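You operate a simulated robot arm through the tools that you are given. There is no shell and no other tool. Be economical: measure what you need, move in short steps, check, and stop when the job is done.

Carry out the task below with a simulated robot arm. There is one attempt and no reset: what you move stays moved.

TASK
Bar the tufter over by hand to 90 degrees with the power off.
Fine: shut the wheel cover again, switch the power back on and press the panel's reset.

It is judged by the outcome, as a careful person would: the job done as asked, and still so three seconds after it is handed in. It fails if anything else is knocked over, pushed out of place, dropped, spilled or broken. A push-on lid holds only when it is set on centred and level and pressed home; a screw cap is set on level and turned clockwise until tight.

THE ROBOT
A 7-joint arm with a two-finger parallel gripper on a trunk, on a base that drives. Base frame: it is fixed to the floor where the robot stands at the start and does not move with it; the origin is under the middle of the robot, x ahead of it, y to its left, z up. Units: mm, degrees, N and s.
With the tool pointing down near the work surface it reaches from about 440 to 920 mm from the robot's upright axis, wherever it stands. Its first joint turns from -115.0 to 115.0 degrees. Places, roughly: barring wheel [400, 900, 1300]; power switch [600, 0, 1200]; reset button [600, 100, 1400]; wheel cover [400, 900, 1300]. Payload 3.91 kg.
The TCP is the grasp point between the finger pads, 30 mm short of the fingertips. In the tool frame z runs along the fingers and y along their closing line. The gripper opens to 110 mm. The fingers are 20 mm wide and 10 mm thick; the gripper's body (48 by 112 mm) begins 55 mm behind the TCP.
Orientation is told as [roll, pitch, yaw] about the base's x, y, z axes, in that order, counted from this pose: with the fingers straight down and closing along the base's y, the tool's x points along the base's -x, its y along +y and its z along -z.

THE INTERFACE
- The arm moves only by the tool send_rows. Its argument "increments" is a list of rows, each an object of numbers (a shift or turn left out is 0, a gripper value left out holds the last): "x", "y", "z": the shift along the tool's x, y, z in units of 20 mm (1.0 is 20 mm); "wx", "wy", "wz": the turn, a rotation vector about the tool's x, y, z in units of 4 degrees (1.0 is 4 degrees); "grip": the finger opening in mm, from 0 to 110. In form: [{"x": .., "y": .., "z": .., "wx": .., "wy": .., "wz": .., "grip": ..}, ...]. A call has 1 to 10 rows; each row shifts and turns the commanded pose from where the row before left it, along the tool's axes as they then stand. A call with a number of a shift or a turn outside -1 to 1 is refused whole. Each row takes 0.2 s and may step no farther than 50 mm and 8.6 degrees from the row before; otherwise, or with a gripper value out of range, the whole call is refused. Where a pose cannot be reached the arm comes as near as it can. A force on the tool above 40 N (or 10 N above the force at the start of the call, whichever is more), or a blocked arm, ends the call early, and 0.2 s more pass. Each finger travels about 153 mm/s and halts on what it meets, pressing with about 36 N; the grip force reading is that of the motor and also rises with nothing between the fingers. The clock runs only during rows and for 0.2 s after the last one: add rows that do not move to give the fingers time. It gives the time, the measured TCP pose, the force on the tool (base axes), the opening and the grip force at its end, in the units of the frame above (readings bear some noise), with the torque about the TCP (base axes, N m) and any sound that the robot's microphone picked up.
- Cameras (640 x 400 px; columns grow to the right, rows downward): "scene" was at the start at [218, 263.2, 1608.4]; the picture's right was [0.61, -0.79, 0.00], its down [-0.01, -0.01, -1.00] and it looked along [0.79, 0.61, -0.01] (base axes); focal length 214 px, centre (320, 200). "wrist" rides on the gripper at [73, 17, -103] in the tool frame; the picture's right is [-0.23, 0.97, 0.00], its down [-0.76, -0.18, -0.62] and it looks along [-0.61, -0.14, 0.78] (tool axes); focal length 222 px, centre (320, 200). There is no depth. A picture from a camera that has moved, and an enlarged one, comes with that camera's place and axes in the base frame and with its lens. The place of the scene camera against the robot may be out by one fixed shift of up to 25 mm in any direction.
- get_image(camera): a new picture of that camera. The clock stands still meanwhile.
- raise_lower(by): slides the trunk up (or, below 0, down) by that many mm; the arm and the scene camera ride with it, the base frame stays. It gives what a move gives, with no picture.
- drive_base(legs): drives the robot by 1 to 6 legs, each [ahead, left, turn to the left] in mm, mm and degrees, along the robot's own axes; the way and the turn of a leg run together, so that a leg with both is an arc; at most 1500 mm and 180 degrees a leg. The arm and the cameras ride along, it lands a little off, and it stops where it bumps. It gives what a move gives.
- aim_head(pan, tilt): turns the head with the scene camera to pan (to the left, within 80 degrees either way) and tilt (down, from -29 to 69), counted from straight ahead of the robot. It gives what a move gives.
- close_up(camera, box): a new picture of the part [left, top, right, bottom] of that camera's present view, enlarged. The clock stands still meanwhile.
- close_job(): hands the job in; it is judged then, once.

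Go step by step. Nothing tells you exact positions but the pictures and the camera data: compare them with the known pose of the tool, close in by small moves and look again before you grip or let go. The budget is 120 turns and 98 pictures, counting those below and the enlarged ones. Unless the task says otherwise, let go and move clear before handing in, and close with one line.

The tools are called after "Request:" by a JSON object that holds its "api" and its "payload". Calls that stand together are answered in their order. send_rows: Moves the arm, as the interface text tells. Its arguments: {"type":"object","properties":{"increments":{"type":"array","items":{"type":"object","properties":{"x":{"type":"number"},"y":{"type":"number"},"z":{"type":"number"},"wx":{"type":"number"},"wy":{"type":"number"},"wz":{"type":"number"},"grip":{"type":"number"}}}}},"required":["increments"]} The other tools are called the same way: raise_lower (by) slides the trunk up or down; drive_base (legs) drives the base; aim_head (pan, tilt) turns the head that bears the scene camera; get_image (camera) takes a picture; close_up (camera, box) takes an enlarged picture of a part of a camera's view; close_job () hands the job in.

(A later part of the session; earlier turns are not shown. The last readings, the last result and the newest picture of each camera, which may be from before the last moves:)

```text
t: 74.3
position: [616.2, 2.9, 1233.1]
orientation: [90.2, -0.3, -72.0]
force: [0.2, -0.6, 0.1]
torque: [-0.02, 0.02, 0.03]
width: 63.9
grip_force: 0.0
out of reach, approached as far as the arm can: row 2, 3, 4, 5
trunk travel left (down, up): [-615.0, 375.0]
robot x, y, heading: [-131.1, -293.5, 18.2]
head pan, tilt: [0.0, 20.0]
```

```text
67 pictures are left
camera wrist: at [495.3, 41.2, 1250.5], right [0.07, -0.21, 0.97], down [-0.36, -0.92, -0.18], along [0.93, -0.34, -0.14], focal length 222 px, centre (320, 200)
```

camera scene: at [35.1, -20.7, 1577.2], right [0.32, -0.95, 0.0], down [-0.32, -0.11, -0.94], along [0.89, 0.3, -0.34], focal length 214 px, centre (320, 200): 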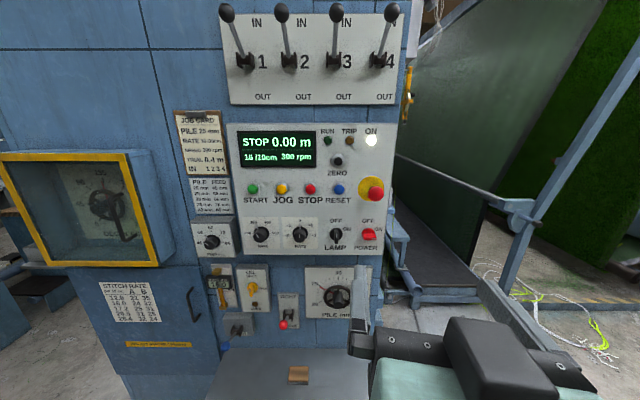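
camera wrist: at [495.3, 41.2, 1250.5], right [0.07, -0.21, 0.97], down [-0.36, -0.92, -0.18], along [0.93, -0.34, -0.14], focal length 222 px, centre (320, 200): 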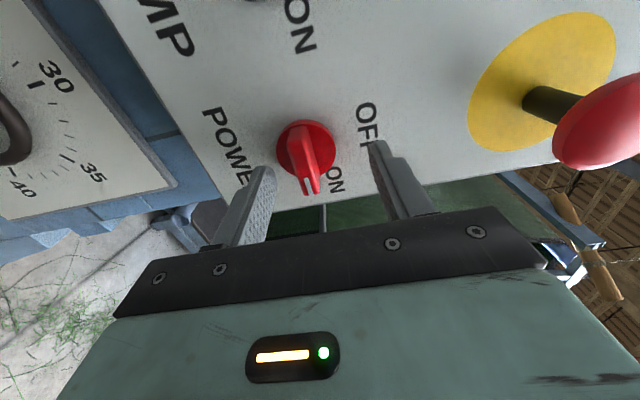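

The arm is at its outer limit, so I'll pull it back and move the base 100 mm closer.

Request:
{"api": "send_rows", "payload": {"increments": [{"z": -1}, {"z": -1}, {"z": -1}, {"z": -1}, {"z": -1}, {"z": -1, "y": -0.5}]}}

Request:
{"api": "drive_base", "payload": {"legs": [[100, 0, 0]]}}

Request:
{"api": "get_image", "payload": {"camera": "wrist"}}

```text
t: 75.7
position: [504.5, -33.1, 1224.7]
orientation: [90.3, -0.2, -72.1]
force: [1.1, 0.1, 0.0]
torque: [-0.02, 0.02, 0.02]
width: 63.8
grip_force: 0.1
trunk travel left (down, up): [-615.0, 375.0]
robot x, y, heading: [-127.7, -288.9, 18.6]
head pan, tilt: [0.0, 20.0]
```

```text
t: 76.9
position: [601.2, 0.1, 1224.0]
orientation: [90.2, -0.2, -71.9]
force: [0.5, 0.1, -0.6]
torque: [0.0, 0.01, -0.03]
width: 64.3
grip_force: 0.0
trunk travel left (down, up): [-615.0, 375.0]
robot x, y, heading: [-25.8, -259.2, 18.5]
head pan, tilt: [0.0, 20.0]
```

```text
66 pictures are left
camera wrist: at [480.5, 37.1, 1240.6], right [0.07, -0.21, 0.97], down [-0.36, -0.92, -0.18], along [0.93, -0.34, -0.14], focal length 222 px, centre (320, 200)
```

wrist: 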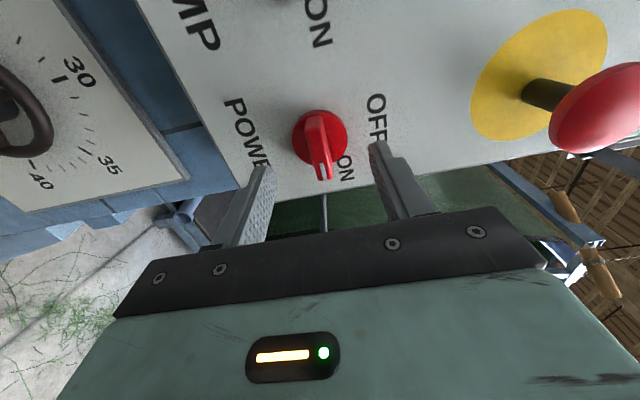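

Aligned again; I'll advance with a small left correction.

Request:
{"api": "send_rows", "payload": {"increments": [{"z": 0.5, "x": 0.2}, {"z": 0.5}, {"z": 0.4}, {"z": 0.3}]}}

Request:
{"api": "get_image", "payload": {"camera": "wrist"}}

```text
t: 77.9
position: [630.6, 13.5, 1225.7]
orientation: [90.3, -0.1, -71.9]
force: [-12.0, -3.9, -0.3]
torque: [-0.1, 0.5, -0.11]
width: 64.2
grip_force: 0.9
trunk travel left (down, up): [-615.0, 375.0]
robot x, y, heading: [-30.3, -256.4, 18.4]
head pan, tilt: [0.0, 20.0]
```

```text
65 pictures are left
camera wrist: at [510.4, 51.2, 1241.9], right [0.07, -0.21, 0.97], down [-0.36, -0.92, -0.18], along [0.93, -0.33, -0.14], focal length 222 px, centre (320, 200)
```

wrist: 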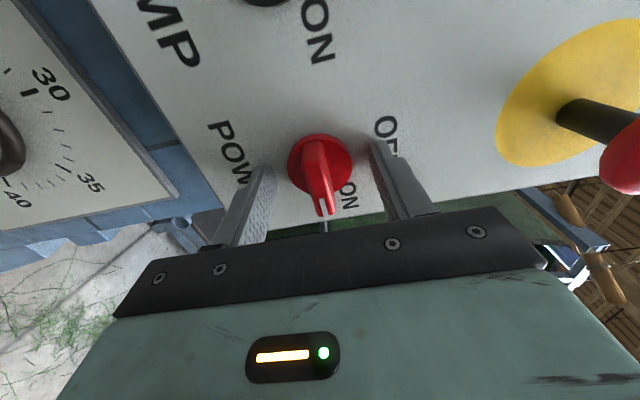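

The fingertips just touched the panel face at about n=632. I'll back off 11 mm so the fingers meet the rib rather than the disc, then close.

Request:
{"api": "send_rows", "payload": {"increments": [{"z": -0.55}, {"grip": 20}, {"grip": 0}, {}, {}]}}

Request:
{"api": "get_image", "payload": {"camera": "wrist"}}

```text
t: 79.1
position: [622.7, 8.8, 1224.9]
orientation: [90.3, 0.0, -72.0]
force: [4.6, 0.2, 7.3]
torque: [-0.23, 0.75, -0.3]
width: 12.1
grip_force: 44.7
trunk travel left (down, up): [-615.0, 375.0]
robot x, y, heading: [-27.9, -260.0, 18.6]
head pan, tilt: [0.0, 20.0]
```

```text
64 pictures are left
camera wrist: at [501.8, 47.0, 1241.5], right [0.06, -0.22, 0.97], down [-0.36, -0.92, -0.18], along [0.93, -0.34, -0.14], focal length 222 px, centre (320, 200)
```

wrist: 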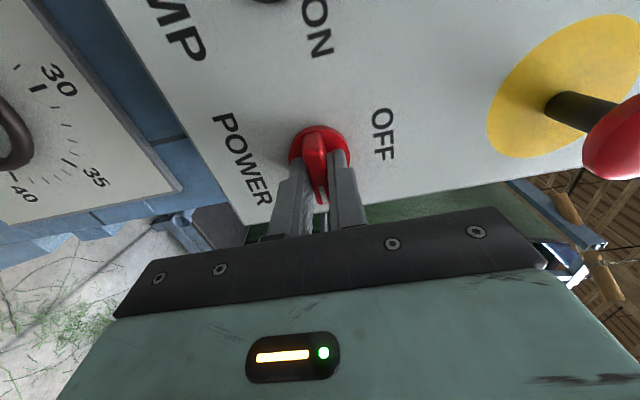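

I've gripped the rib (12 mm wide). I'll turn it counter-clockwise.

Request:
{"api": "send_rows", "payload": {"increments": [{"wz": -1}, {"wz": -1}, {"wz": -1}, {"wz": -1}, {"wz": -1}, {"wz": -1}]}}

Request:
{"api": "send_rows", "payload": {"increments": [{"wz": -1}, {"wz": -1}, {"wz": -1}, {"wz": -1}, {"wz": -1}, {"wz": -1}]}}

Request:
{"api": "get_image", "payload": {"camera": "wrist"}}

```text
t: 80.5
position: [622.3, 9.8, 1225.1]
orientation: [90.4, -24.2, -72.2]
force: [20.3, -3.0, 21.1]
torque: [-0.18, 0.73, 0.18]
width: 12.2
grip_force: 45.0
trunk travel left (down, up): [-615.0, 375.0]
robot x, y, heading: [-30.1, -260.8, 18.3]
head pan, tilt: [0.0, 20.0]
```

```text
t: 81.9
position: [621.9, 8.9, 1225.9]
orientation: [90.7, -48.2, -72.6]
force: [13.2, -2.3, 25.9]
torque: [0.01, 0.17, -0.76]
width: 12.0
grip_force: 44.4
trunk travel left (down, up): [-615.0, 375.0]
robot x, y, heading: [-32.9, -256.9, 18.2]
head pan, tilt: [0.0, 20.0]
```

```text
63 pictures are left
camera wrist: at [505.4, 36.8, 1182.9], right [-0.18, 0.54, 0.82], down [-0.4, -0.8, 0.44], along [0.9, -0.25, 0.36], focal length 222 px, centre (320, 200)
```

wrist: 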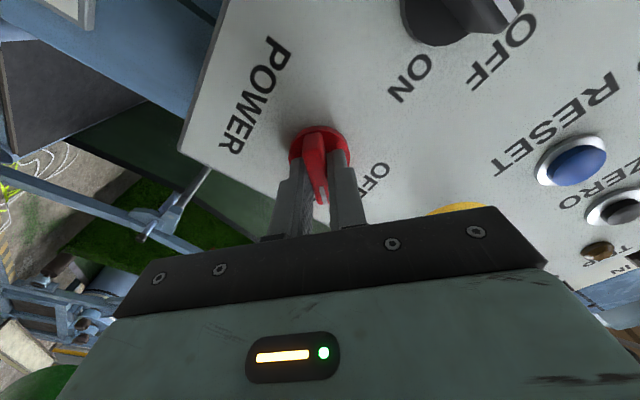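

It's turning with the knob; a modest upward side force shows, so I'll relieve it slightly and finish the turn.

Request:
{"api": "send_rows", "payload": {"increments": [{"y": 0.07, "x": -0.07, "wz": -1}, {"wz": -1}, {"wz": -1}, {"wz": -1}, {"wz": -1}, {"wz": -1}]}}

Request:
{"api": "send_rows", "payload": {"increments": [{"wz": -1}, {"wz": -1}, {"wz": -1}, {"wz": -1}, {"wz": -0.5}]}}

Request:
{"api": "get_image", "payload": {"camera": "wrist"}}

Request:
{"api": "get_image", "payload": {"camera": "scene"}}

```text
t: 83.3
position: [622.7, 9.9, 1226.0]
orientation: [90.7, -72.3, -72.6]
force: [4.6, -3.2, 11.6]
torque: [0.46, -1.31, -0.7]
width: 11.6
grip_force: 45.1
trunk travel left (down, up): [-615.0, 375.0]
robot x, y, heading: [-31.4, -260.8, 18.4]
head pan, tilt: [0.0, 20.0]
```

```text
t: 84.5
position: [621.8, 11.3, 1227.4]
orientation: [-146.3, -89.7, 164.2]
force: [7.5, 1.1, 17.8]
torque: [-0.11, 0.88, -0.01]
width: 11.8
grip_force: 44.9
trunk travel left (down, up): [-615.0, 375.0]
robot x, y, heading: [-29.1, -257.0, 18.1]
head pan, tilt: [0.0, 20.0]
```

```text
62 pictures are left
camera wrist: at [518.6, -4.4, 1153.8], right [-0.3, 0.93, 0.22], down [-0.54, -0.36, 0.76], along [0.78, 0.11, 0.61], focal length 222 px, centre (320, 200)
```

wrist: 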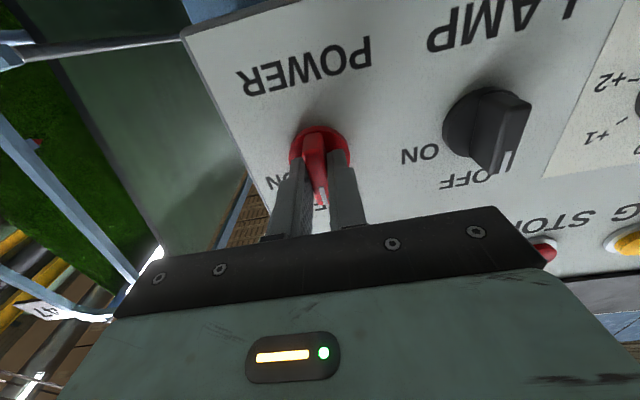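

```text
61 pictures are left
camera scene: at [133.0, 11.8, 1317.5], right [0.32, -0.95, 0.0], down [-0.32, -0.11, -0.94], along [0.89, 0.3, -0.34], focal length 214 px, centre (320, 200)
```

scene: 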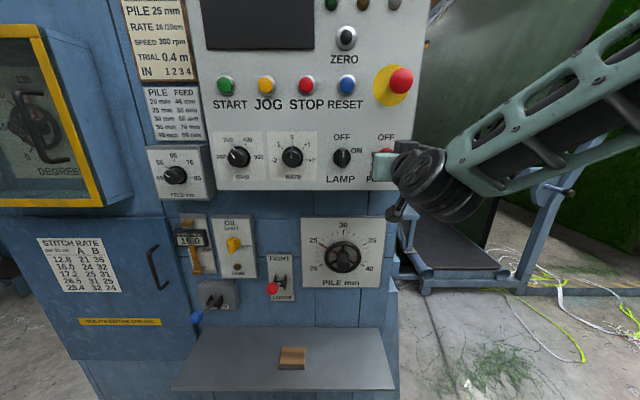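

The display is dark, so the power is off. I'll release, back straight off, then drive back and left along the wall toward the wheel cover.

Request:
{"api": "send_rows", "payload": {"increments": [{"grip": 50}, {"grip": 50}, {"z": -1}, {"z": -1}, {"z": -1}, {"z": -1}]}}

Request:
{"api": "drive_base", "payload": {"legs": [[-250, 0, 0], [0, 650, 0]]}}

Request:
{"api": "get_image", "payload": {"camera": "scene"}}

Request:
{"api": "get_image", "payload": {"camera": "wrist"}}

```text
t: 85.9
position: [545.7, -14.6, 1225.3]
orientation: [-138.5, -89.8, 156.6]
force: [-0.1, 0.7, -0.5]
torque: [-0.01, -0.01, -0.05]
width: 50.1
grip_force: 0.2
trunk travel left (down, up): [-615.0, 375.0]
robot x, y, heading: [-29.7, -261.7, 18.5]
head pan, tilt: [0.0, 20.0]
```

```text
t: 91.0
position: [100.6, 526.2, 1225.7]
orientation: [-142.7, -89.8, 160.7]
force: [-0.1, -0.2, -0.8]
torque: [0.0, 0.02, -0.02]
width: 50.2
grip_force: 0.1
trunk travel left (down, up): [-615.0, 375.0]
robot x, y, heading: [-473.4, 279.7, 18.7]
head pan, tilt: [0.0, 20.0]
```

```text
60 pictures are left
camera scene: at [-312.5, 552.6, 1317.2], right [0.32, -0.95, 0.0], down [-0.32, -0.11, -0.94], along [0.89, 0.3, -0.34], focal length 214 px, centre (320, 200)
```

scene: 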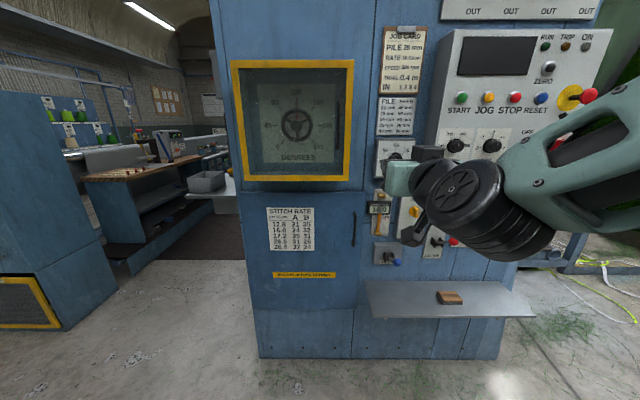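

```text
59 pictures are left
camera wrist: at [-2.4, 510.7, 1153.0], right [-0.3, 0.93, 0.22], down [-0.54, -0.36, 0.76], along [0.78, 0.11, 0.61], focal length 222 px, centre (320, 200)
```

wrist: 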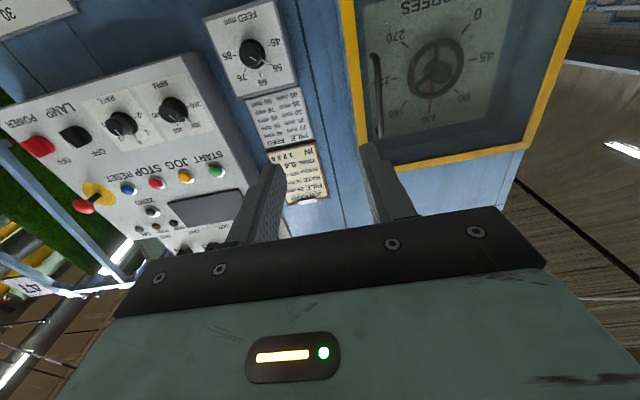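

I now have a front view of the cover: a vertical U-handle at its right edge with the dial behind the glass. I'll zoom in.

Request:
{"api": "close_up", "payload": {"camera": "scene", "box": [225, 50, 365, 190]}}

Request:
{"api": "close_up", "payload": {"camera": "wrist", "box": [330, 0, 610, 180]}}

```text
2.86 times, centred on (295, 120) of scene
camera zoom: at [-312.5, 552.6, 1317.2], right [0.32, -0.95, 0.0], down [-0.32, -0.11, -0.94], along [0.89, 0.3, -0.34], focal length 613 px, centre (391, 429)
```

zoom: 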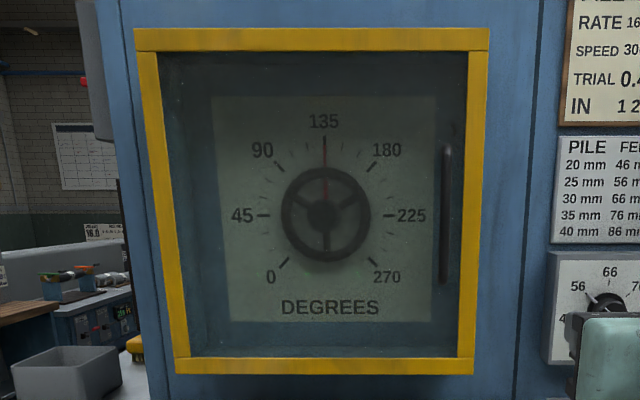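

```text
2.22 times, centred on (470, 90) of wrist
camera zoom: at [-2.4, 510.7, 1153.0], right [-0.3, 0.93, 0.22], down [-0.54, -0.36, 0.76], along [0.78, 0.11, 0.61], focal length 494 px, centre (-13, 444)
```

zoom: 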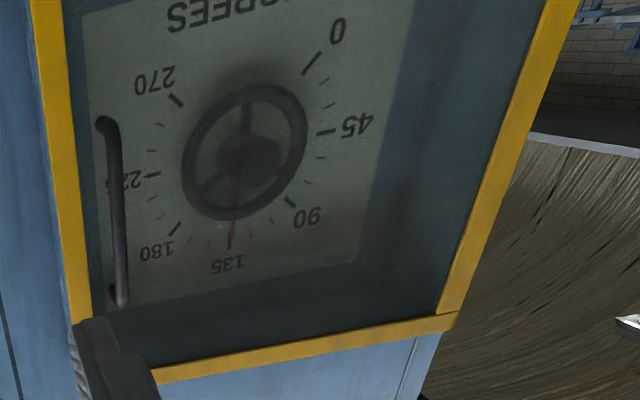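

The pointer reads 135 and needs to come back 45° to 90. The handle's vertical bar is at about [401, 729], z 1216–1361. I'll drive into position in front of it and raise the trunk 60 mm.

Request:
{"api": "drive_base", "payload": {"legs": [[0, 97, 0], [200, 0, 0]]}}

Request:
{"api": "raise_lower", "payload": {"by": 60}}

Request:
{"api": "get_image", "payload": {"camera": "wrist"}}

```text
t: 93.3
position: [262.4, 679.3, 1225.3]
orientation: [-142.2, -89.7, 160.0]
force: [-0.4, 0.3, 0.3]
torque: [-0.02, 0.0, 0.0]
width: 49.9
grip_force: 0.1
trunk travel left (down, up): [-615.0, 375.0]
robot x, y, heading: [-311.0, 437.1, 18.0]
head pan, tilt: [0.0, 20.0]
```

```text
t: 94.3
position: [263.5, 679.2, 1285.5]
orientation: [-141.8, -89.8, 159.6]
force: [-0.1, -0.1, 0.2]
torque: [-0.01, 0.0, 0.03]
width: 50.3
grip_force: 0.0
trunk travel left (down, up): [-675.0, 315.0]
robot x, y, heading: [-314.5, 436.4, 18.3]
head pan, tilt: [0.0, 20.0]
```

```text
56 pictures are left
camera wrist: at [159.3, 664.1, 1213.0], right [-0.3, 0.93, 0.22], down [-0.54, -0.36, 0.76], along [0.79, 0.11, 0.61], focal length 222 px, centre (320, 200)
```

wrist: 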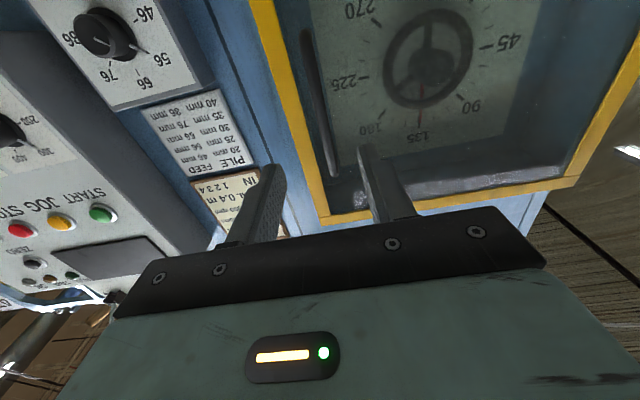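

The bar is lined up within a millimetre or two laterally. I'll advance 100 mm and check.

Request:
{"api": "send_rows", "payload": {"increments": [{"z": 1}, {"z": 1}, {"z": 1}, {"z": 1}, {"z": 1}]}}

Request:
{"api": "get_image", "payload": {"camera": "wrist"}}

```text
t: 95.5
position: [359.0, 709.0, 1286.0]
orientation: [-145.4, -89.7, 163.2]
force: [0.3, -0.4, -0.2]
torque: [0.01, 0.01, 0.01]
width: 50.2
grip_force: 0.1
trunk travel left (down, up): [-675.0, 315.0]
robot x, y, heading: [-314.9, 434.1, 18.3]
head pan, tilt: [0.0, 20.0]
```

```text
55 pictures are left
camera wrist: at [255.3, 694.0, 1213.8], right [-0.3, 0.93, 0.22], down [-0.54, -0.36, 0.76], along [0.78, 0.11, 0.61], focal length 222 px, centre (320, 200)
```

wrist: 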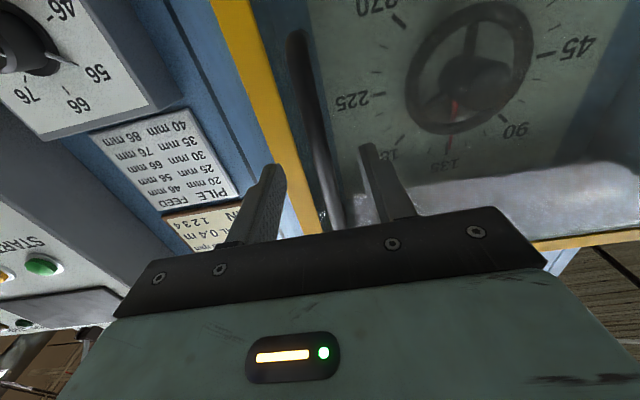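

Still centred between the fingers. I'll go forward 34 mm gently and close.

Request:
{"api": "send_rows", "payload": {"increments": [{"z": 0.5}, {"z": 0.5}, {"z": 0.4}, {"z": 0.3}, {"grip": 15}, {"grip": 0}, {}, {}]}}

Request:
{"api": "get_image", "payload": {"camera": "wrist"}}

```text
t: 97.3
position: [389.8, 722.7, 1285.6]
orientation: [-133.0, -89.7, 151.0]
force: [-2.2, 10.7, -1.5]
torque: [0.2, 0.11, -0.04]
width: 11.7
grip_force: 45.2
trunk travel left (down, up): [-675.0, 315.0]
robot x, y, heading: [-317.1, 435.3, 18.1]
head pan, tilt: [0.0, 20.0]
```

```text
54 pictures are left
camera wrist: at [285.9, 706.6, 1213.6], right [-0.3, 0.93, 0.22], down [-0.54, -0.36, 0.76], along [0.78, 0.11, 0.61], focal length 222 px, centre (320, 200)
```

wrist: 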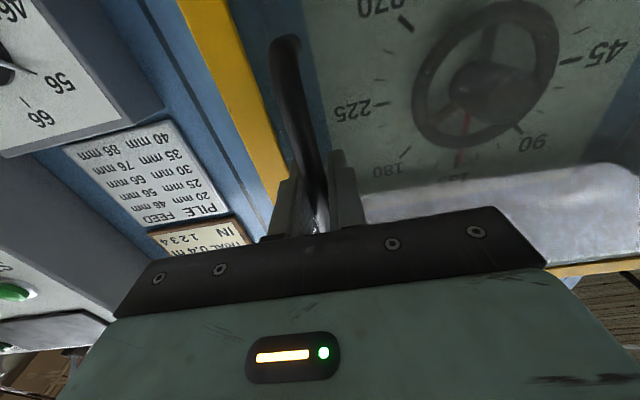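

I've gripped the handle bar. I'll pull the door open along an arc about its left hinge, rotating with it.

Request:
{"api": "send_rows", "payload": {"increments": [{"z": -0.85, "y": 0.1, "wx": 0.75}, {"z": -0.85, "y": 0.1, "wx": 0.75}, {"z": -0.85, "y": 0.1, "wx": 0.75}, {"z": -0.85, "y": 0.1, "wx": 0.75}]}}

Request:
{"api": "get_image", "payload": {"camera": "scene"}}

```text
t: 98.3
position: [322.1, 715.0, 1286.3]
orientation: [-123.3, -89.7, 129.2]
force: [0.7, 29.3, -5.2]
torque: [0.32, -0.68, -0.11]
width: 11.6
grip_force: 45.1
trunk travel left (down, up): [-675.0, 315.0]
robot x, y, heading: [-314.0, 438.8, 18.3]
head pan, tilt: [0.0, 20.0]
```

```text
53 pictures are left
camera scene: at [-150.4, 709.1, 1376.7], right [0.31, -0.95, 0.0], down [-0.33, -0.11, -0.94], along [0.89, 0.29, -0.34], focal length 214 px, centre (320, 200)
```

scene: 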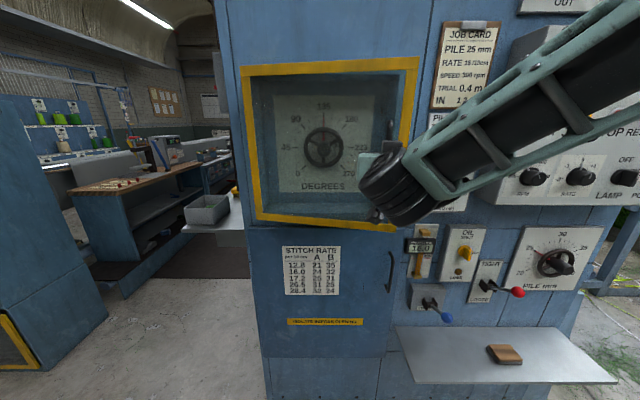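

The door is swinging open, and it pulls the tool leftward, so the arc needs more left component. I'll continue with that correction.

Request:
{"api": "send_rows", "payload": {"increments": [{"z": -0.8, "y": 0.35, "wx": 0.75}, {"z": -0.85, "y": 0.2, "wx": 0.75}, {"z": -0.85, "y": 0.15, "wx": 0.75}]}}

Request:
{"api": "send_rows", "payload": {"increments": [{"z": -0.85, "y": 0.15, "wx": 0.75}, {"z": -0.85, "y": 0.15, "wx": 0.75}, {"z": -0.85, "y": 0.15, "wx": 0.75}]}}

Request:
{"api": "get_image", "payload": {"camera": "scene"}}

```text
t: 99.1
position: [273.4, 719.1, 1284.8]
orientation: [-159.7, -89.7, 156.1]
force: [-2.4, -15.6, -4.0]
torque: [0.03, -0.31, 0.03]
width: 11.9
grip_force: 44.5
trunk travel left (down, up): [-675.0, 315.0]
robot x, y, heading: [-315.0, 435.5, 18.4]
head pan, tilt: [0.0, 20.0]
```

```text
t: 99.6
position: [255.1, 722.3, 1286.6]
orientation: [-126.0, -89.7, 118.3]
force: [-2.2, -11.3, -2.0]
torque: [0.31, -0.05, -0.05]
width: 11.8
grip_force: 45.0
trunk travel left (down, up): [-675.0, 315.0]
robot x, y, heading: [-314.3, 435.7, 18.1]
head pan, tilt: [0.0, 20.0]
stopped in row 2: the force on the tool passed its limit at 45 N (the readings are from after the stop); the commanded pose is now the measured one
```

```text
52 pictures are left
camera scene: at [-150.5, 705.5, 1377.5], right [0.31, -0.95, 0.0], down [-0.33, -0.11, -0.94], along [0.89, 0.29, -0.34], focal length 214 px, centre (320, 200)
```

scene: 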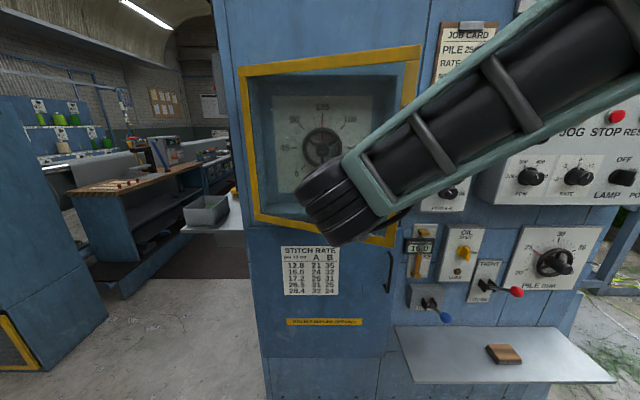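

The measured path fits a hinge at about [323, 1047] with a radius of 332 mm, and the door is about 24° open. I'll continue on that exact arc.

Request:
{"api": "send_rows", "payload": {"increments": [{"z": -0.86, "y": 0.05, "wx": 0.75}, {"z": -0.86, "y": 0.12, "wx": 0.75}, {"z": -0.86, "y": 0.12, "wx": 0.75}, {"z": -0.86, "y": 0.12, "wx": 0.75}]}}

Request:
{"api": "send_rows", "payload": {"increments": [{"z": -0.86, "y": 0.12, "wx": 0.75}, {"z": -0.86, "y": 0.12, "wx": 0.75}, {"z": -0.86, "y": 0.12, "wx": 0.75}]}}

Request:
{"api": "get_image", "payload": {"camera": "wrist"}}

```text
t: 100.6
position: [189.8, 743.1, 1285.4]
orientation: [-154.3, -89.7, 134.8]
force: [-12.6, -26.9, 4.3]
torque: [0.18, 0.03, 0.18]
width: 11.6
grip_force: 44.7
trunk travel left (down, up): [-675.0, 315.0]
robot x, y, heading: [-318.2, 437.2, 17.7]
head pan, tilt: [0.0, 20.0]
```

```text
t: 100.9
position: [180.3, 747.2, 1285.9]
orientation: [-158.9, -89.6, 137.2]
force: [-7.6, -17.5, 4.0]
torque: [0.36, 0.45, -0.02]
width: 11.8
grip_force: 45.3
trunk travel left (down, up): [-675.0, 315.0]
robot x, y, heading: [-313.3, 432.3, 18.5]
head pan, tilt: [0.0, 20.0]
stopped in row 1: the force on the tool passed its limit at 45 N (the readings are from after the stop); the commanded pose is now the measured one
```

```text
51 pictures are left
camera wrist: at [90.1, 800.8, 1213.1], right [0.36, 0.91, 0.22], down [-0.65, 0.07, 0.76], along [0.67, -0.42, 0.61], focal length 222 px, centre (320, 200)
```

wrist: 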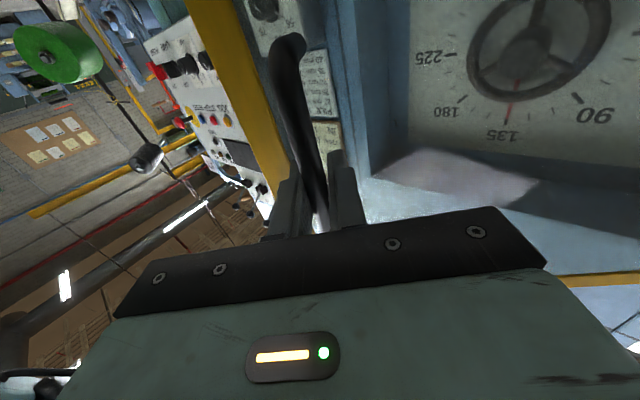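

The door is about 37° open and pulling slightly outward. I'll continue with less inward component.

Request:
{"api": "send_rows", "payload": {"increments": [{"z": -0.86, "y": -0.05, "wx": 0.75}, {"z": -0.86, "y": 0.05, "wx": 0.75}, {"z": -0.86, "y": 0.06, "wx": 0.75}, {"z": -0.86, "y": 0.06, "wx": 0.75}, {"z": -0.86, "y": 0.06, "wx": 0.75}]}}

Request:
{"api": "send_rows", "payload": {"increments": [{"z": -0.86, "y": 0.04, "wx": 0.75}, {"z": -0.86, "y": 0.06, "wx": 0.75}, {"z": -0.86, "y": 0.06, "wx": 0.75}, {"z": -0.86, "y": 0.06, "wx": 0.75}]}}

Request:
{"api": "get_image", "payload": {"camera": "scene"}}

```text
t: 102.1
position: [110.3, 791.4, 1284.1]
orientation: [-176.8, -89.7, 140.1]
force: [18.9, 21.5, 11.3]
torque: [-0.24, -0.45, -0.33]
width: 11.7
grip_force: 44.7
trunk travel left (down, up): [-675.0, 315.0]
robot x, y, heading: [-313.8, 437.1, 18.3]
head pan, tilt: [0.0, 20.0]
```

```text
t: 102.6
position: [122.8, 780.0, 1293.7]
orientation: [7.3, -88.4, -53.0]
force: [-5.5, -7.0, -29.2]
torque: [-0.38, 0.91, 0.01]
width: 11.6
grip_force: 45.1
trunk travel left (down, up): [-675.0, 315.0]
robot x, y, heading: [-317.2, 437.1, 18.2]
head pan, tilt: [0.0, 20.0]
stopped in row 2: the force on the tool passed its limit at 49 N (the readings are from after the stop); the commanded pose is now the measured one
```

```text
50 pictures are left
camera scene: at [-160.4, 724.0, 1365.8], right [0.51, -0.86, 0.0], down [-0.39, -0.23, -0.89], along [0.77, 0.46, -0.45], focal length 214 px, centre (320, 200)
```

scene: 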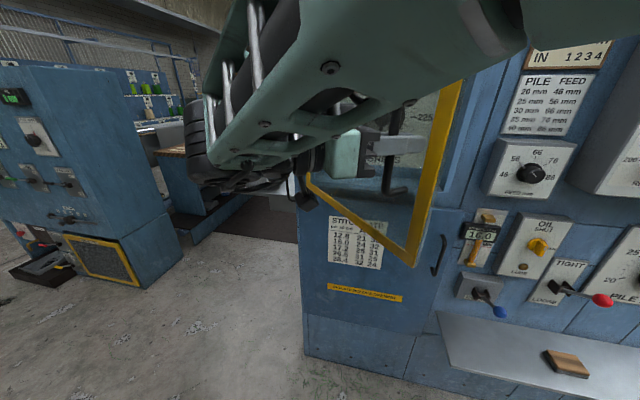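

The elbow has nudged the head, so I'll stop pulling; the door is about 50° open. I'll release and back the tool off along its own axis using the base.

Request:
{"api": "send_rows", "payload": {"increments": [{"grip": 60}, {"grip": 60}, {}]}}

Request:
{"api": "drive_base", "payload": {"legs": [[-58, 70, 0]]}}

Request:
{"api": "get_image", "payload": {"camera": "scene"}}

Request:
{"api": "get_image", "payload": {"camera": "wrist"}}

```text
t: 103.4
position: [123.7, 779.3, 1295.9]
orientation: [27.1, -88.6, -72.7]
force: [1.2, -0.4, -0.1]
torque: [0.01, 0.0, -0.02]
width: 59.9
grip_force: 0.1
trunk travel left (down, up): [-675.0, 315.0]
robot x, y, heading: [-315.1, 434.2, 18.4]
head pan, tilt: [0.0, 20.0]
```

```text
t: 104.5
position: [43.5, 829.0, 1295.8]
orientation: [26.7, -88.5, -72.3]
force: [-0.7, 0.7, -0.1]
torque: [-0.01, 0.04, -0.01]
width: 60.2
grip_force: 0.1
trunk travel left (down, up): [-675.0, 315.0]
robot x, y, heading: [-393.6, 486.0, 18.2]
head pan, tilt: [0.0, 20.0]
```

```text
49 pictures are left
camera scene: at [-239.3, 773.0, 1368.1], right [0.51, -0.86, 0.0], down [-0.37, -0.22, -0.9], along [0.77, 0.46, -0.43], focal length 214 px, centre (320, 200)
```

scene: 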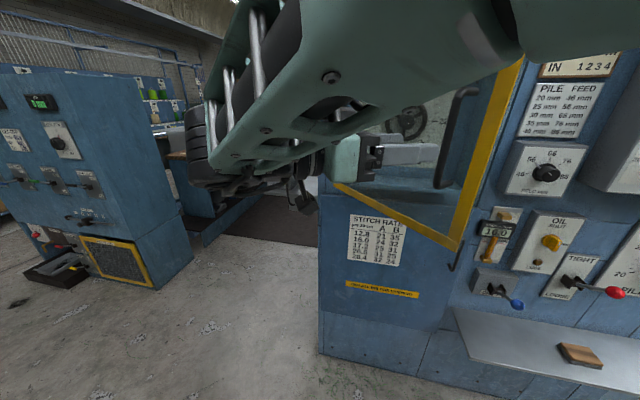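

```text
48 pictures are left
camera wrist: at [-17.0, 915.8, 1226.7], right [0.7, 0.68, 0.24], down [-0.56, 0.3, 0.77], along [0.45, -0.67, 0.59], focal length 222 px, centre (320, 200)
```

wrist: 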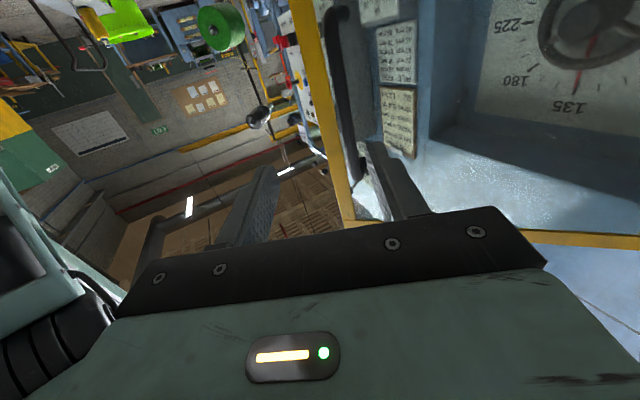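

The fingers are off the bar and the door stays about 50° open. I'll back off, move right, straighten the tool toward the wall and reset the head.

Request:
{"api": "drive_base", "payload": {"legs": [[-150, 0, 0], [0, -250, 0]]}}

Request:
{"api": "send_rows", "payload": {"increments": [{"wx": -1, "grip": 0}, {"wx": -1}, {"wx": -1}, {"wx": -1}, {"wx": -1}, {"wx": -1}, {"wx": -1}, {"wx": -1}, {"wx": -1}, {"wx": -1}]}}

Request:
{"api": "aim_head", "payload": {"pan": 10, "tilt": 20}}

Request:
{"api": "get_image", "payload": {"camera": "scene"}}

Request:
{"api": "get_image", "payload": {"camera": "wrist"}}

```text
t: 107.3
position: [-19.2, 536.6, 1299.8]
orientation: [28.4, -88.0, -74.3]
force: [0.0, -0.1, 0.0]
torque: [-0.03, 0.02, 0.0]
width: 60.1
grip_force: 0.0
trunk travel left (down, up): [-675.0, 315.0]
robot x, y, heading: [-458.4, 196.7, 17.9]
head pan, tilt: [0.0, 20.0]
```

```text
t: 109.5
position: [-19.9, 537.0, 1300.0]
orientation: [68.1, -88.1, -74.0]
force: [0.6, 1.2, 0.8]
torque: [0.0, 0.02, -0.02]
width: 0.0
grip_force: 35.9
trunk travel left (down, up): [-675.0, 315.0]
robot x, y, heading: [-457.9, 196.8, 17.5]
head pan, tilt: [0.0, 20.0]
```

```text
t: 110.3
position: [-20.7, 537.1, 1300.6]
orientation: [68.3, -88.0, -74.3]
force: [-0.2, -0.3, -0.3]
torque: [-0.04, -0.02, 0.01]
width: 0.2
grip_force: 35.9
trunk travel left (down, up): [-675.0, 315.0]
robot x, y, heading: [-459.4, 197.7, 18.0]
head pan, tilt: [10.0, 20.0]
```

```text
47 pictures are left
camera scene: at [-301.0, 481.5, 1377.2], right [0.47, -0.88, 0.0], down [-0.3, -0.16, -0.94], along [0.83, 0.44, -0.34], focal length 214 px, centre (320, 200)
```

scene: 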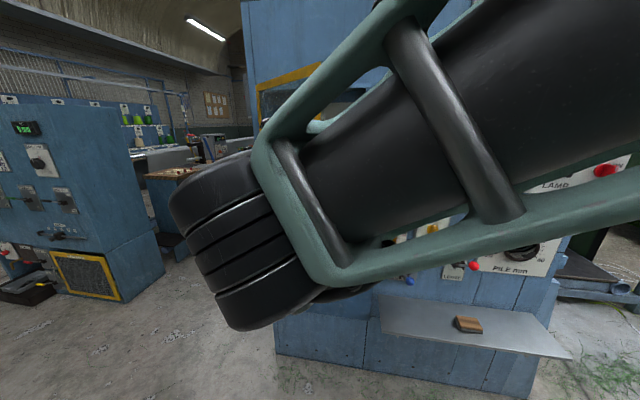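

```text
46 pictures are left
camera wrist: at [-122.1, 567.3, 1230.2], right [0.1, 0.96, 0.26], down [-0.63, -0.14, 0.76], along [0.77, -0.24, 0.59], focal length 222 px, centre (320, 200)
```

wrist: 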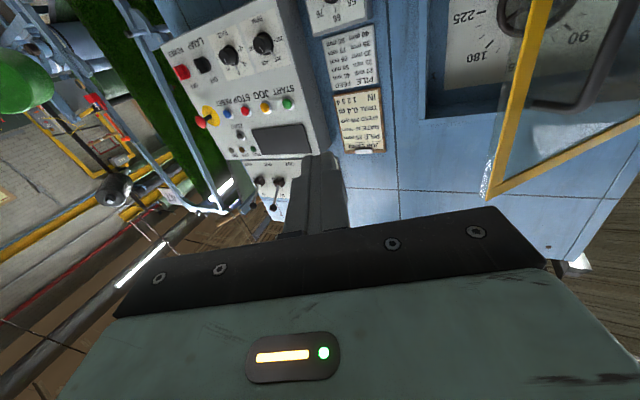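

The tool is clear and the door stays open. I'll finish squaring the tool to the wall, then drive in so the closed fingers sit just inside the door's free edge.

Request:
{"api": "send_rows", "payload": {"increments": [{"wx": -1}, {"wx": -1}, {"wx": -1}, {"wx": -1}, {"wx": -1}, {"wx": -1}]}}

Request:
{"api": "drive_base", "payload": {"legs": [[240, 30, 0]]}}

Request:
{"api": "get_image", "payload": {"camera": "wrist"}}

Request:
{"api": "get_image", "payload": {"camera": "scene"}}

```text
t: 111.7
position: [-19.4, 536.7, 1298.6]
orientation: [92.2, -88.2, -74.0]
force: [0.0, -0.8, -0.4]
torque: [0.01, 0.01, -0.01]
width: 0.0
grip_force: 35.7
trunk travel left (down, up): [-675.0, 315.0]
robot x, y, heading: [-461.8, 197.2, 18.0]
head pan, tilt: [10.0, 20.0]
```

```text
t: 113.5
position: [202.5, 636.6, 1299.9]
orientation: [92.3, -87.9, -74.4]
force: [0.4, 0.9, 0.4]
torque: [-0.02, -0.03, -0.02]
width: 0.0
grip_force: 35.6
trunk travel left (down, up): [-675.0, 315.0]
robot x, y, heading: [-235.7, 297.9, 17.7]
head pan, tilt: [10.0, 20.0]
```

```text
45 pictures are left
camera wrist: at [97.9, 623.6, 1227.7], right [-0.3, 0.92, 0.26], down [-0.53, -0.39, 0.75], along [0.79, 0.09, 0.6], focal length 222 px, centre (320, 200)
```

wrist: 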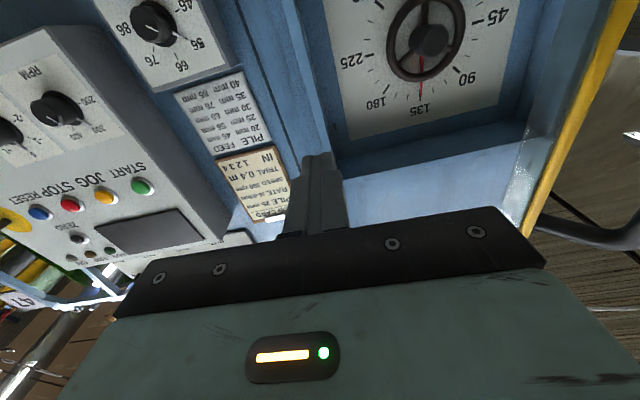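

```text
44 pictures are left
camera scene: at [-79.4, 582.2, 1377.2], right [0.46, -0.89, 0.0], down [-0.3, -0.16, -0.94], along [0.83, 0.44, -0.34], focal length 214 px, centre (320, 200)
```

scene: 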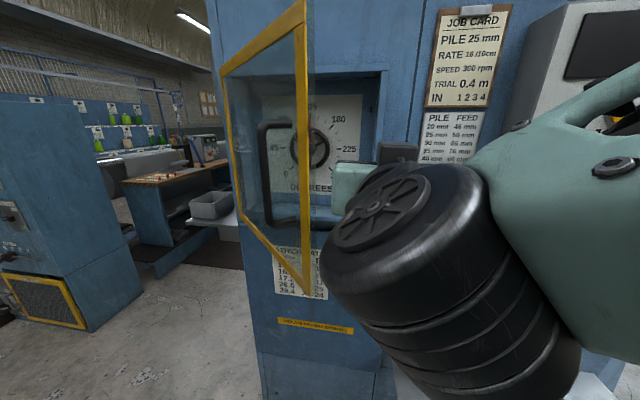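

The door is about 47° open with my fingers just inside its edge. I'll push it further open by driving the base left in stages.

Request:
{"api": "drive_base", "payload": {"legs": [[0, 160, 0]]}}

Request:
{"api": "get_image", "payload": {"camera": "scene"}}

```text
t: 114.7
position: [167.9, 734.4, 1299.5]
orientation: [92.4, -88.1, -74.8]
force: [-8.7, -12.2, 2.9]
torque: [-0.16, 0.47, 0.72]
width: 0.0
grip_force: 36.1
trunk travel left (down, up): [-675.0, 315.0]
robot x, y, heading: [-271.8, 397.4, 17.3]
head pan, tilt: [10.0, 20.0]
stopped in leg 1: the force on the tool passed its limit at 85 N (the readings are from after the stop); the commanded pose is now the measured one
```

```text
43 pictures are left
camera scene: at [-112.0, 683.5, 1377.5], right [0.46, -0.89, 0.0], down [-0.3, -0.16, -0.94], along [0.83, 0.43, -0.34], focal length 214 px, centre (320, 200)
```

scene: 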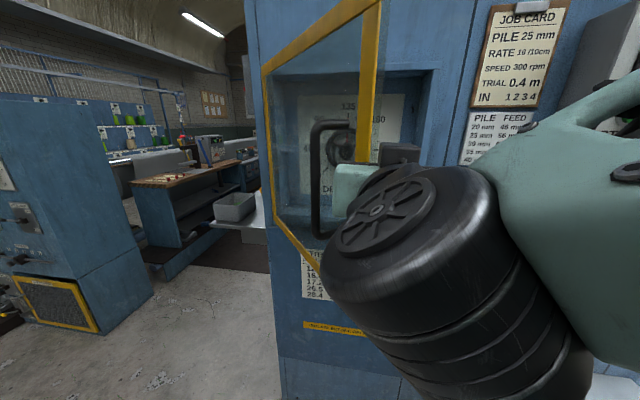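

The base push was too brisk, so I'll push the door gently with the arm instead.

Request:
{"api": "send_rows", "payload": {"increments": [{"y": 0.3}, {"y": 0.3}, {"y": 0.3}, {"y": 0.3}, {"y": 0.3}, {"y": 0.3}]}}

Request:
{"api": "get_image", "payload": {"camera": "wrist"}}

```text
t: 115.1
position: [165.2, 737.5, 1299.5]
orientation: [94.1, -88.2, -76.5]
force: [-14.0, -21.2, 6.6]
torque: [-0.26, 0.8, 1.2]
width: 0.1
grip_force: 35.8
trunk travel left (down, up): [-675.0, 315.0]
robot x, y, heading: [-272.7, 403.5, 17.5]
head pan, tilt: [10.0, 20.0]
stopped in row 2: the force on the tool passed its limit at 47 N (the readings are from after the stop); the commanded pose is now the measured one
```

```text
42 pictures are left
camera wrist: at [59.6, 724.7, 1227.3], right [-0.29, 0.92, 0.26], down [-0.53, -0.38, 0.75], along [0.79, 0.08, 0.6], focal length 222 px, centre (320, 200)
```

wrist: 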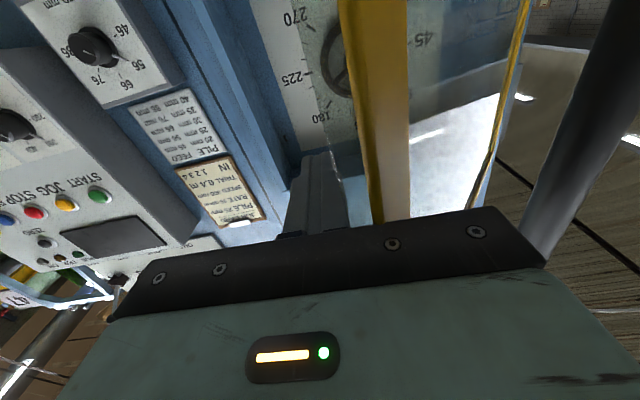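

The palm corner is jamming against the door edge. I'll back off so only the fingertips reach inside the edge, then push left and back along the door's arc.

Request:
{"api": "send_rows", "payload": {"increments": [{"y": -0.4, "z": -0.2}, {"z": -0.9}, {"z": -0.9}, {"z": -0.5}]}}

Request:
{"api": "send_rows", "payload": {"increments": [{"y": 0.5}, {"y": 0.5}, {"y": 0.4, "z": -0.1}, {"y": 0.4, "z": -0.15}, {"y": 0.4, "z": -0.15}, {"y": 0.4, "z": -0.15}, {"y": 0.4, "z": -0.15}]}}

Request:
{"api": "get_image", "payload": {"camera": "wrist"}}

```text
t: 116.1
position: [126.7, 714.0, 1296.5]
orientation: [87.2, -88.5, -70.5]
force: [0.2, 0.5, -0.2]
torque: [0.02, 0.02, 0.01]
width: 0.0
grip_force: 36.0
trunk travel left (down, up): [-675.0, 315.0]
robot x, y, heading: [-270.3, 398.2, 17.5]
head pan, tilt: [10.0, 20.0]
```

```text
t: 117.9
position: [128.4, 754.8, 1295.0]
orientation: [108.3, -89.0, -96.2]
force: [0.4, 0.3, -0.7]
torque: [0.01, 0.0, -0.03]
width: 0.0
grip_force: 36.5
trunk travel left (down, up): [-675.0, 315.0]
robot x, y, heading: [-274.1, 397.9, 17.4]
head pan, tilt: [10.0, 20.0]
stopped in row 7: the arm was blocked; the commanded pose is now the measured one
```

```text
41 pictures are left
camera wrist: at [23.5, 751.9, 1223.0], right [-0.2, 0.95, 0.24], down [-0.57, -0.32, 0.76], along [0.79, 0.01, 0.61], focal length 222 px, centre (320, 200)
```

wrist: 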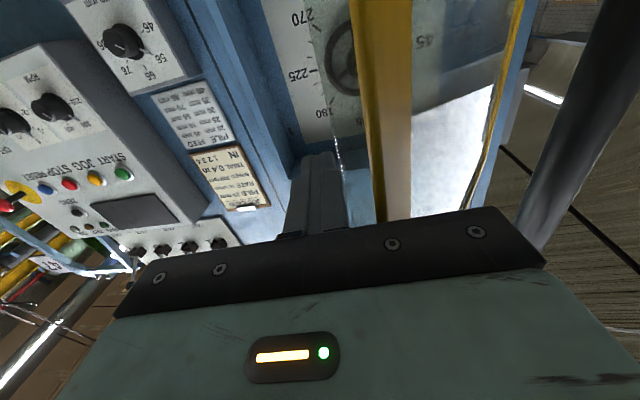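

The arm is at a joint limit but isn't pressing on anything. I'll use short base moves, left and slightly back, to sweep the door open with the fingertips.

Request:
{"api": "drive_base", "payload": {"legs": [[-25, 50, 0]]}}

Request:
{"api": "drive_base", "payload": {"legs": [[-20, 50, 0]]}}

Request:
{"api": "get_image", "payload": {"camera": "scene"}}

```text
t: 118.8
position: [90.6, 795.6, 1295.8]
orientation: [105.2, -88.9, -93.2]
force: [-0.3, 0.4, 0.8]
torque: [-0.03, 0.04, 0.02]
width: 0.1
grip_force: 36.3
trunk travel left (down, up): [-675.0, 315.0]
robot x, y, heading: [-310.3, 439.9, 17.4]
head pan, tilt: [10.0, 20.0]
```

```text
t: 119.8
position: [60.4, 836.4, 1295.3]
orientation: [108.5, -88.9, -97.0]
force: [-1.1, 0.2, -0.3]
torque: [0.0, 0.0, 0.03]
width: 0.0
grip_force: 36.0
trunk travel left (down, up): [-675.0, 315.0]
robot x, y, heading: [-343.8, 481.6, 17.4]
head pan, tilt: [10.0, 20.0]
```

```text
40 pictures are left
camera scene: at [-188.0, 774.5, 1379.2], right [0.55, -0.83, 0.0], down [-0.27, -0.18, -0.95], along [0.79, 0.52, -0.32], focal length 214 px, centre (320, 200)
```

scene: 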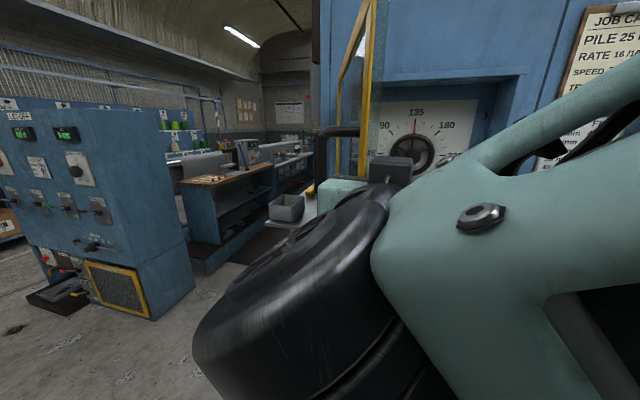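

The door is about 77° open. One more short push gives comfortable clearance; then I'll back away to the right.

Request:
{"api": "drive_base", "payload": {"legs": [[-12, 55, 0]]}}

Request:
{"api": "drive_base", "payload": {"legs": [[0, -60, 0], [-120, 0, 0]]}}

Request:
{"api": "get_image", "payload": {"camera": "wrist"}}

Request:
{"api": "get_image", "payload": {"camera": "scene"}}

```text
t: 120.7
position: [34.8, 883.0, 1294.2]
orientation: [109.0, -89.1, -97.6]
force: [-1.9, -0.5, -1.4]
torque: [-0.03, -0.02, 0.06]
width: 0.0
grip_force: 36.0
trunk travel left (down, up): [-675.0, 315.0]
robot x, y, heading: [-372.3, 529.2, 17.6]
head pan, tilt: [10.0, 20.0]
```

```text
t: 122.5
position: [-61.7, 789.6, 1294.8]
orientation: [108.9, -89.0, -97.7]
force: [-0.5, -0.1, -0.6]
torque: [0.02, 0.04, 0.01]
width: 0.0
grip_force: 36.0
trunk travel left (down, up): [-675.0, 315.0]
robot x, y, heading: [-467.2, 434.9, 17.3]
head pan, tilt: [10.0, 20.0]
```

```text
39 pictures are left
camera wrist: at [-167.5, 787.3, 1223.0], right [-0.19, 0.95, 0.24], down [-0.58, -0.31, 0.76], along [0.79, 0.0, 0.61], focal length 222 px, centre (320, 200)
```

wrist: 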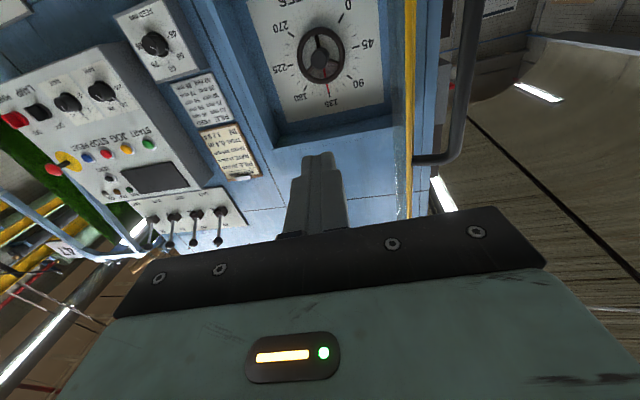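

```text
38 pictures are left
camera scene: at [-308.2, 720.7, 1378.1], right [0.47, -0.88, 0.0], down [-0.29, -0.16, -0.94], along [0.83, 0.44, -0.33], focal length 214 px, centre (320, 200)
```

scene: 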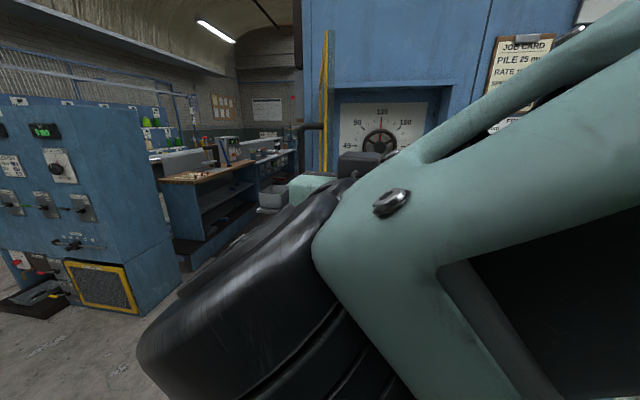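

The door is roughly perpendicular to the wall and staying open. The wheel hub is at about [439, 896, 1291]. I'll zoom in on it.

Request:
{"api": "close_up", "payload": {"camera": "wrist", "box": [250, 0, 400, 120]}}

Request:
{"api": "close_up", "payload": {"camera": "scene", "box": [330, 90, 450, 170]}}

```text
3.33 times, centred on (325, 60) of wrist
camera zoom: at [-167.5, 787.3, 1223.0], right [-0.19, 0.95, 0.24], down [-0.58, -0.31, 0.76], along [0.79, 0.0, 0.61], focal length 740 px, centre (303, 667)
```

zoom: 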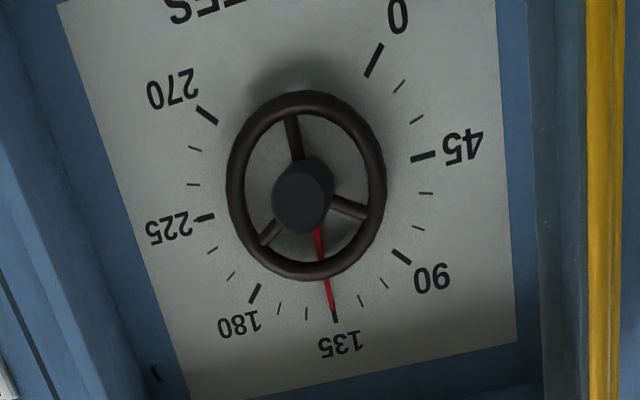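

```text
5.00 times, centred on (390, 130) of scene
camera zoom: at [-308.2, 720.7, 1378.1], right [0.47, -0.88, 0.0], down [-0.29, -0.16, -0.94], along [0.83, 0.44, -0.33], focal length 1072 px, centre (-30, 550)
```

zoom: 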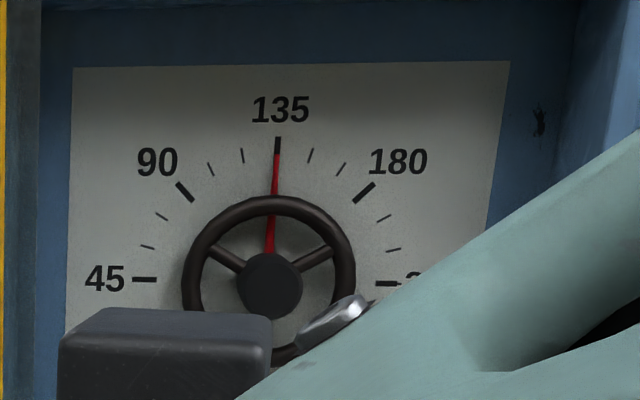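

The wheel has a protruding black hub about 43 mm across, and the pointer reads exactly 135. I'll square the tool, pre-roll it +48° so the 45° counter-clockwise turn ends in a known-good posture, and centre the arm.

Request:
{"api": "send_rows", "payload": {"increments": [{"z": 1, "y": -1}, {"z": 1, "y": -1}, {"z": 1, "y": -1}, {"z": 1, "y": -1}, {"y": -1}, {"y": -1}, {"y": -1, "wx": -0.9}, {"y": -1, "wx": -0.9}]}}

Request:
{"api": "send_rows", "payload": {"increments": [{"wz": 1, "grip": 80}, {"wz": 1}, {"wz": 1}, {"wz": 1}, {"wz": 1}, {"wz": 1}, {"wz": 1}, {"wz": 1}, {"wz": 1}, {"wz": 1}]}}

Request:
{"api": "get_image", "payload": {"camera": "wrist"}}

```text
t: 124.3
position: [48.3, 650.6, 1293.4]
orientation: [115.5, -89.0, -97.0]
force: [-0.4, 1.2, 1.6]
torque: [0.02, -0.01, -0.02]
width: 0.0
grip_force: 35.5
trunk travel left (down, up): [-675.0, 315.0]
robot x, y, heading: [-468.6, 435.7, 17.5]
head pan, tilt: [10.0, 20.0]
```

```text
t: 126.5
position: [48.4, 648.4, 1292.4]
orientation: [90.7, -49.0, -72.2]
force: [-0.4, 0.2, 0.4]
torque: [-0.02, 0.01, 0.0]
width: 80.0
grip_force: 0.1
trunk travel left (down, up): [-675.0, 315.0]
robot x, y, heading: [-471.1, 432.8, 17.6]
head pan, tilt: [10.0, 20.0]
```

```text
35 pictures are left
camera wrist: at [-68.5, 673.1, 1249.2], right [-0.19, 0.55, 0.81], down [-0.39, -0.8, 0.45], along [0.9, -0.23, 0.37], focal length 222 px, centre (320, 200)
```

wrist: 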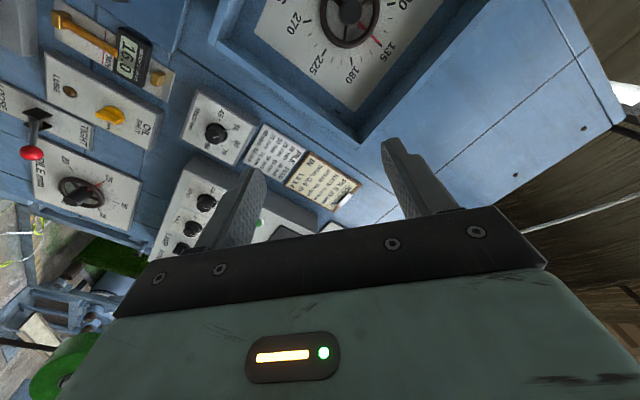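

I'll drive left 110 and ahead 210 so the tool faces the hub, then check alignment.

Request:
{"api": "drive_base", "payload": {"legs": [[0, 110, 0], [210, 0, 0]]}}

Request:
{"api": "get_image", "payload": {"camera": "wrist"}}

```text
t: 129.0
position: [218.6, 818.3, 1292.8]
orientation: [90.6, -49.1, -71.9]
force: [0.7, -0.6, 0.0]
torque: [0.03, 0.04, -0.03]
width: 80.0
grip_force: 0.1
trunk travel left (down, up): [-675.0, 315.0]
robot x, y, heading: [-296.2, 603.2, 17.5]
head pan, tilt: [10.0, 20.0]
```

```text
34 pictures are left
camera wrist: at [101.6, 843.1, 1249.2], right [-0.19, 0.55, 0.81], down [-0.39, -0.8, 0.45], along [0.9, -0.23, 0.37], focal length 222 px, centre (320, 200)
```

wrist: 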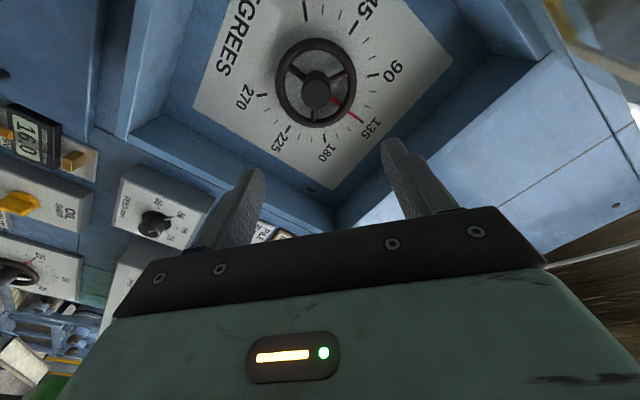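

The hub is lined up within about 2 mm. I'll advance 150 mm.

Request:
{"api": "send_rows", "payload": {"increments": [{"z": 1}, {"z": 1}, {"z": 1}, {"z": 1}, {"z": 1}, {"z": 1}, {"z": 1}, {"z": 0.5}]}}

Request:
{"api": "get_image", "payload": {"camera": "wrist"}}

```text
t: 130.8
position: [363.3, 865.1, 1294.4]
orientation: [90.8, -49.1, -71.9]
force: [-0.3, -0.7, -0.5]
torque: [0.0, -0.01, 0.01]
width: 80.0
grip_force: 0.0
trunk travel left (down, up): [-675.0, 315.0]
robot x, y, heading: [-299.9, 606.9, 17.6]
head pan, tilt: [10.0, 20.0]
```

```text
33 pictures are left
camera wrist: at [246.0, 890.4, 1250.5], right [-0.19, 0.55, 0.81], down [-0.39, -0.8, 0.45], along [0.9, -0.23, 0.37], focal length 222 px, centre (320, 200)
```

wrist: 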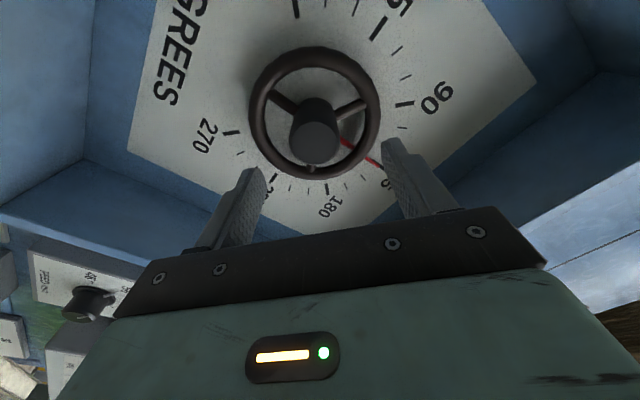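

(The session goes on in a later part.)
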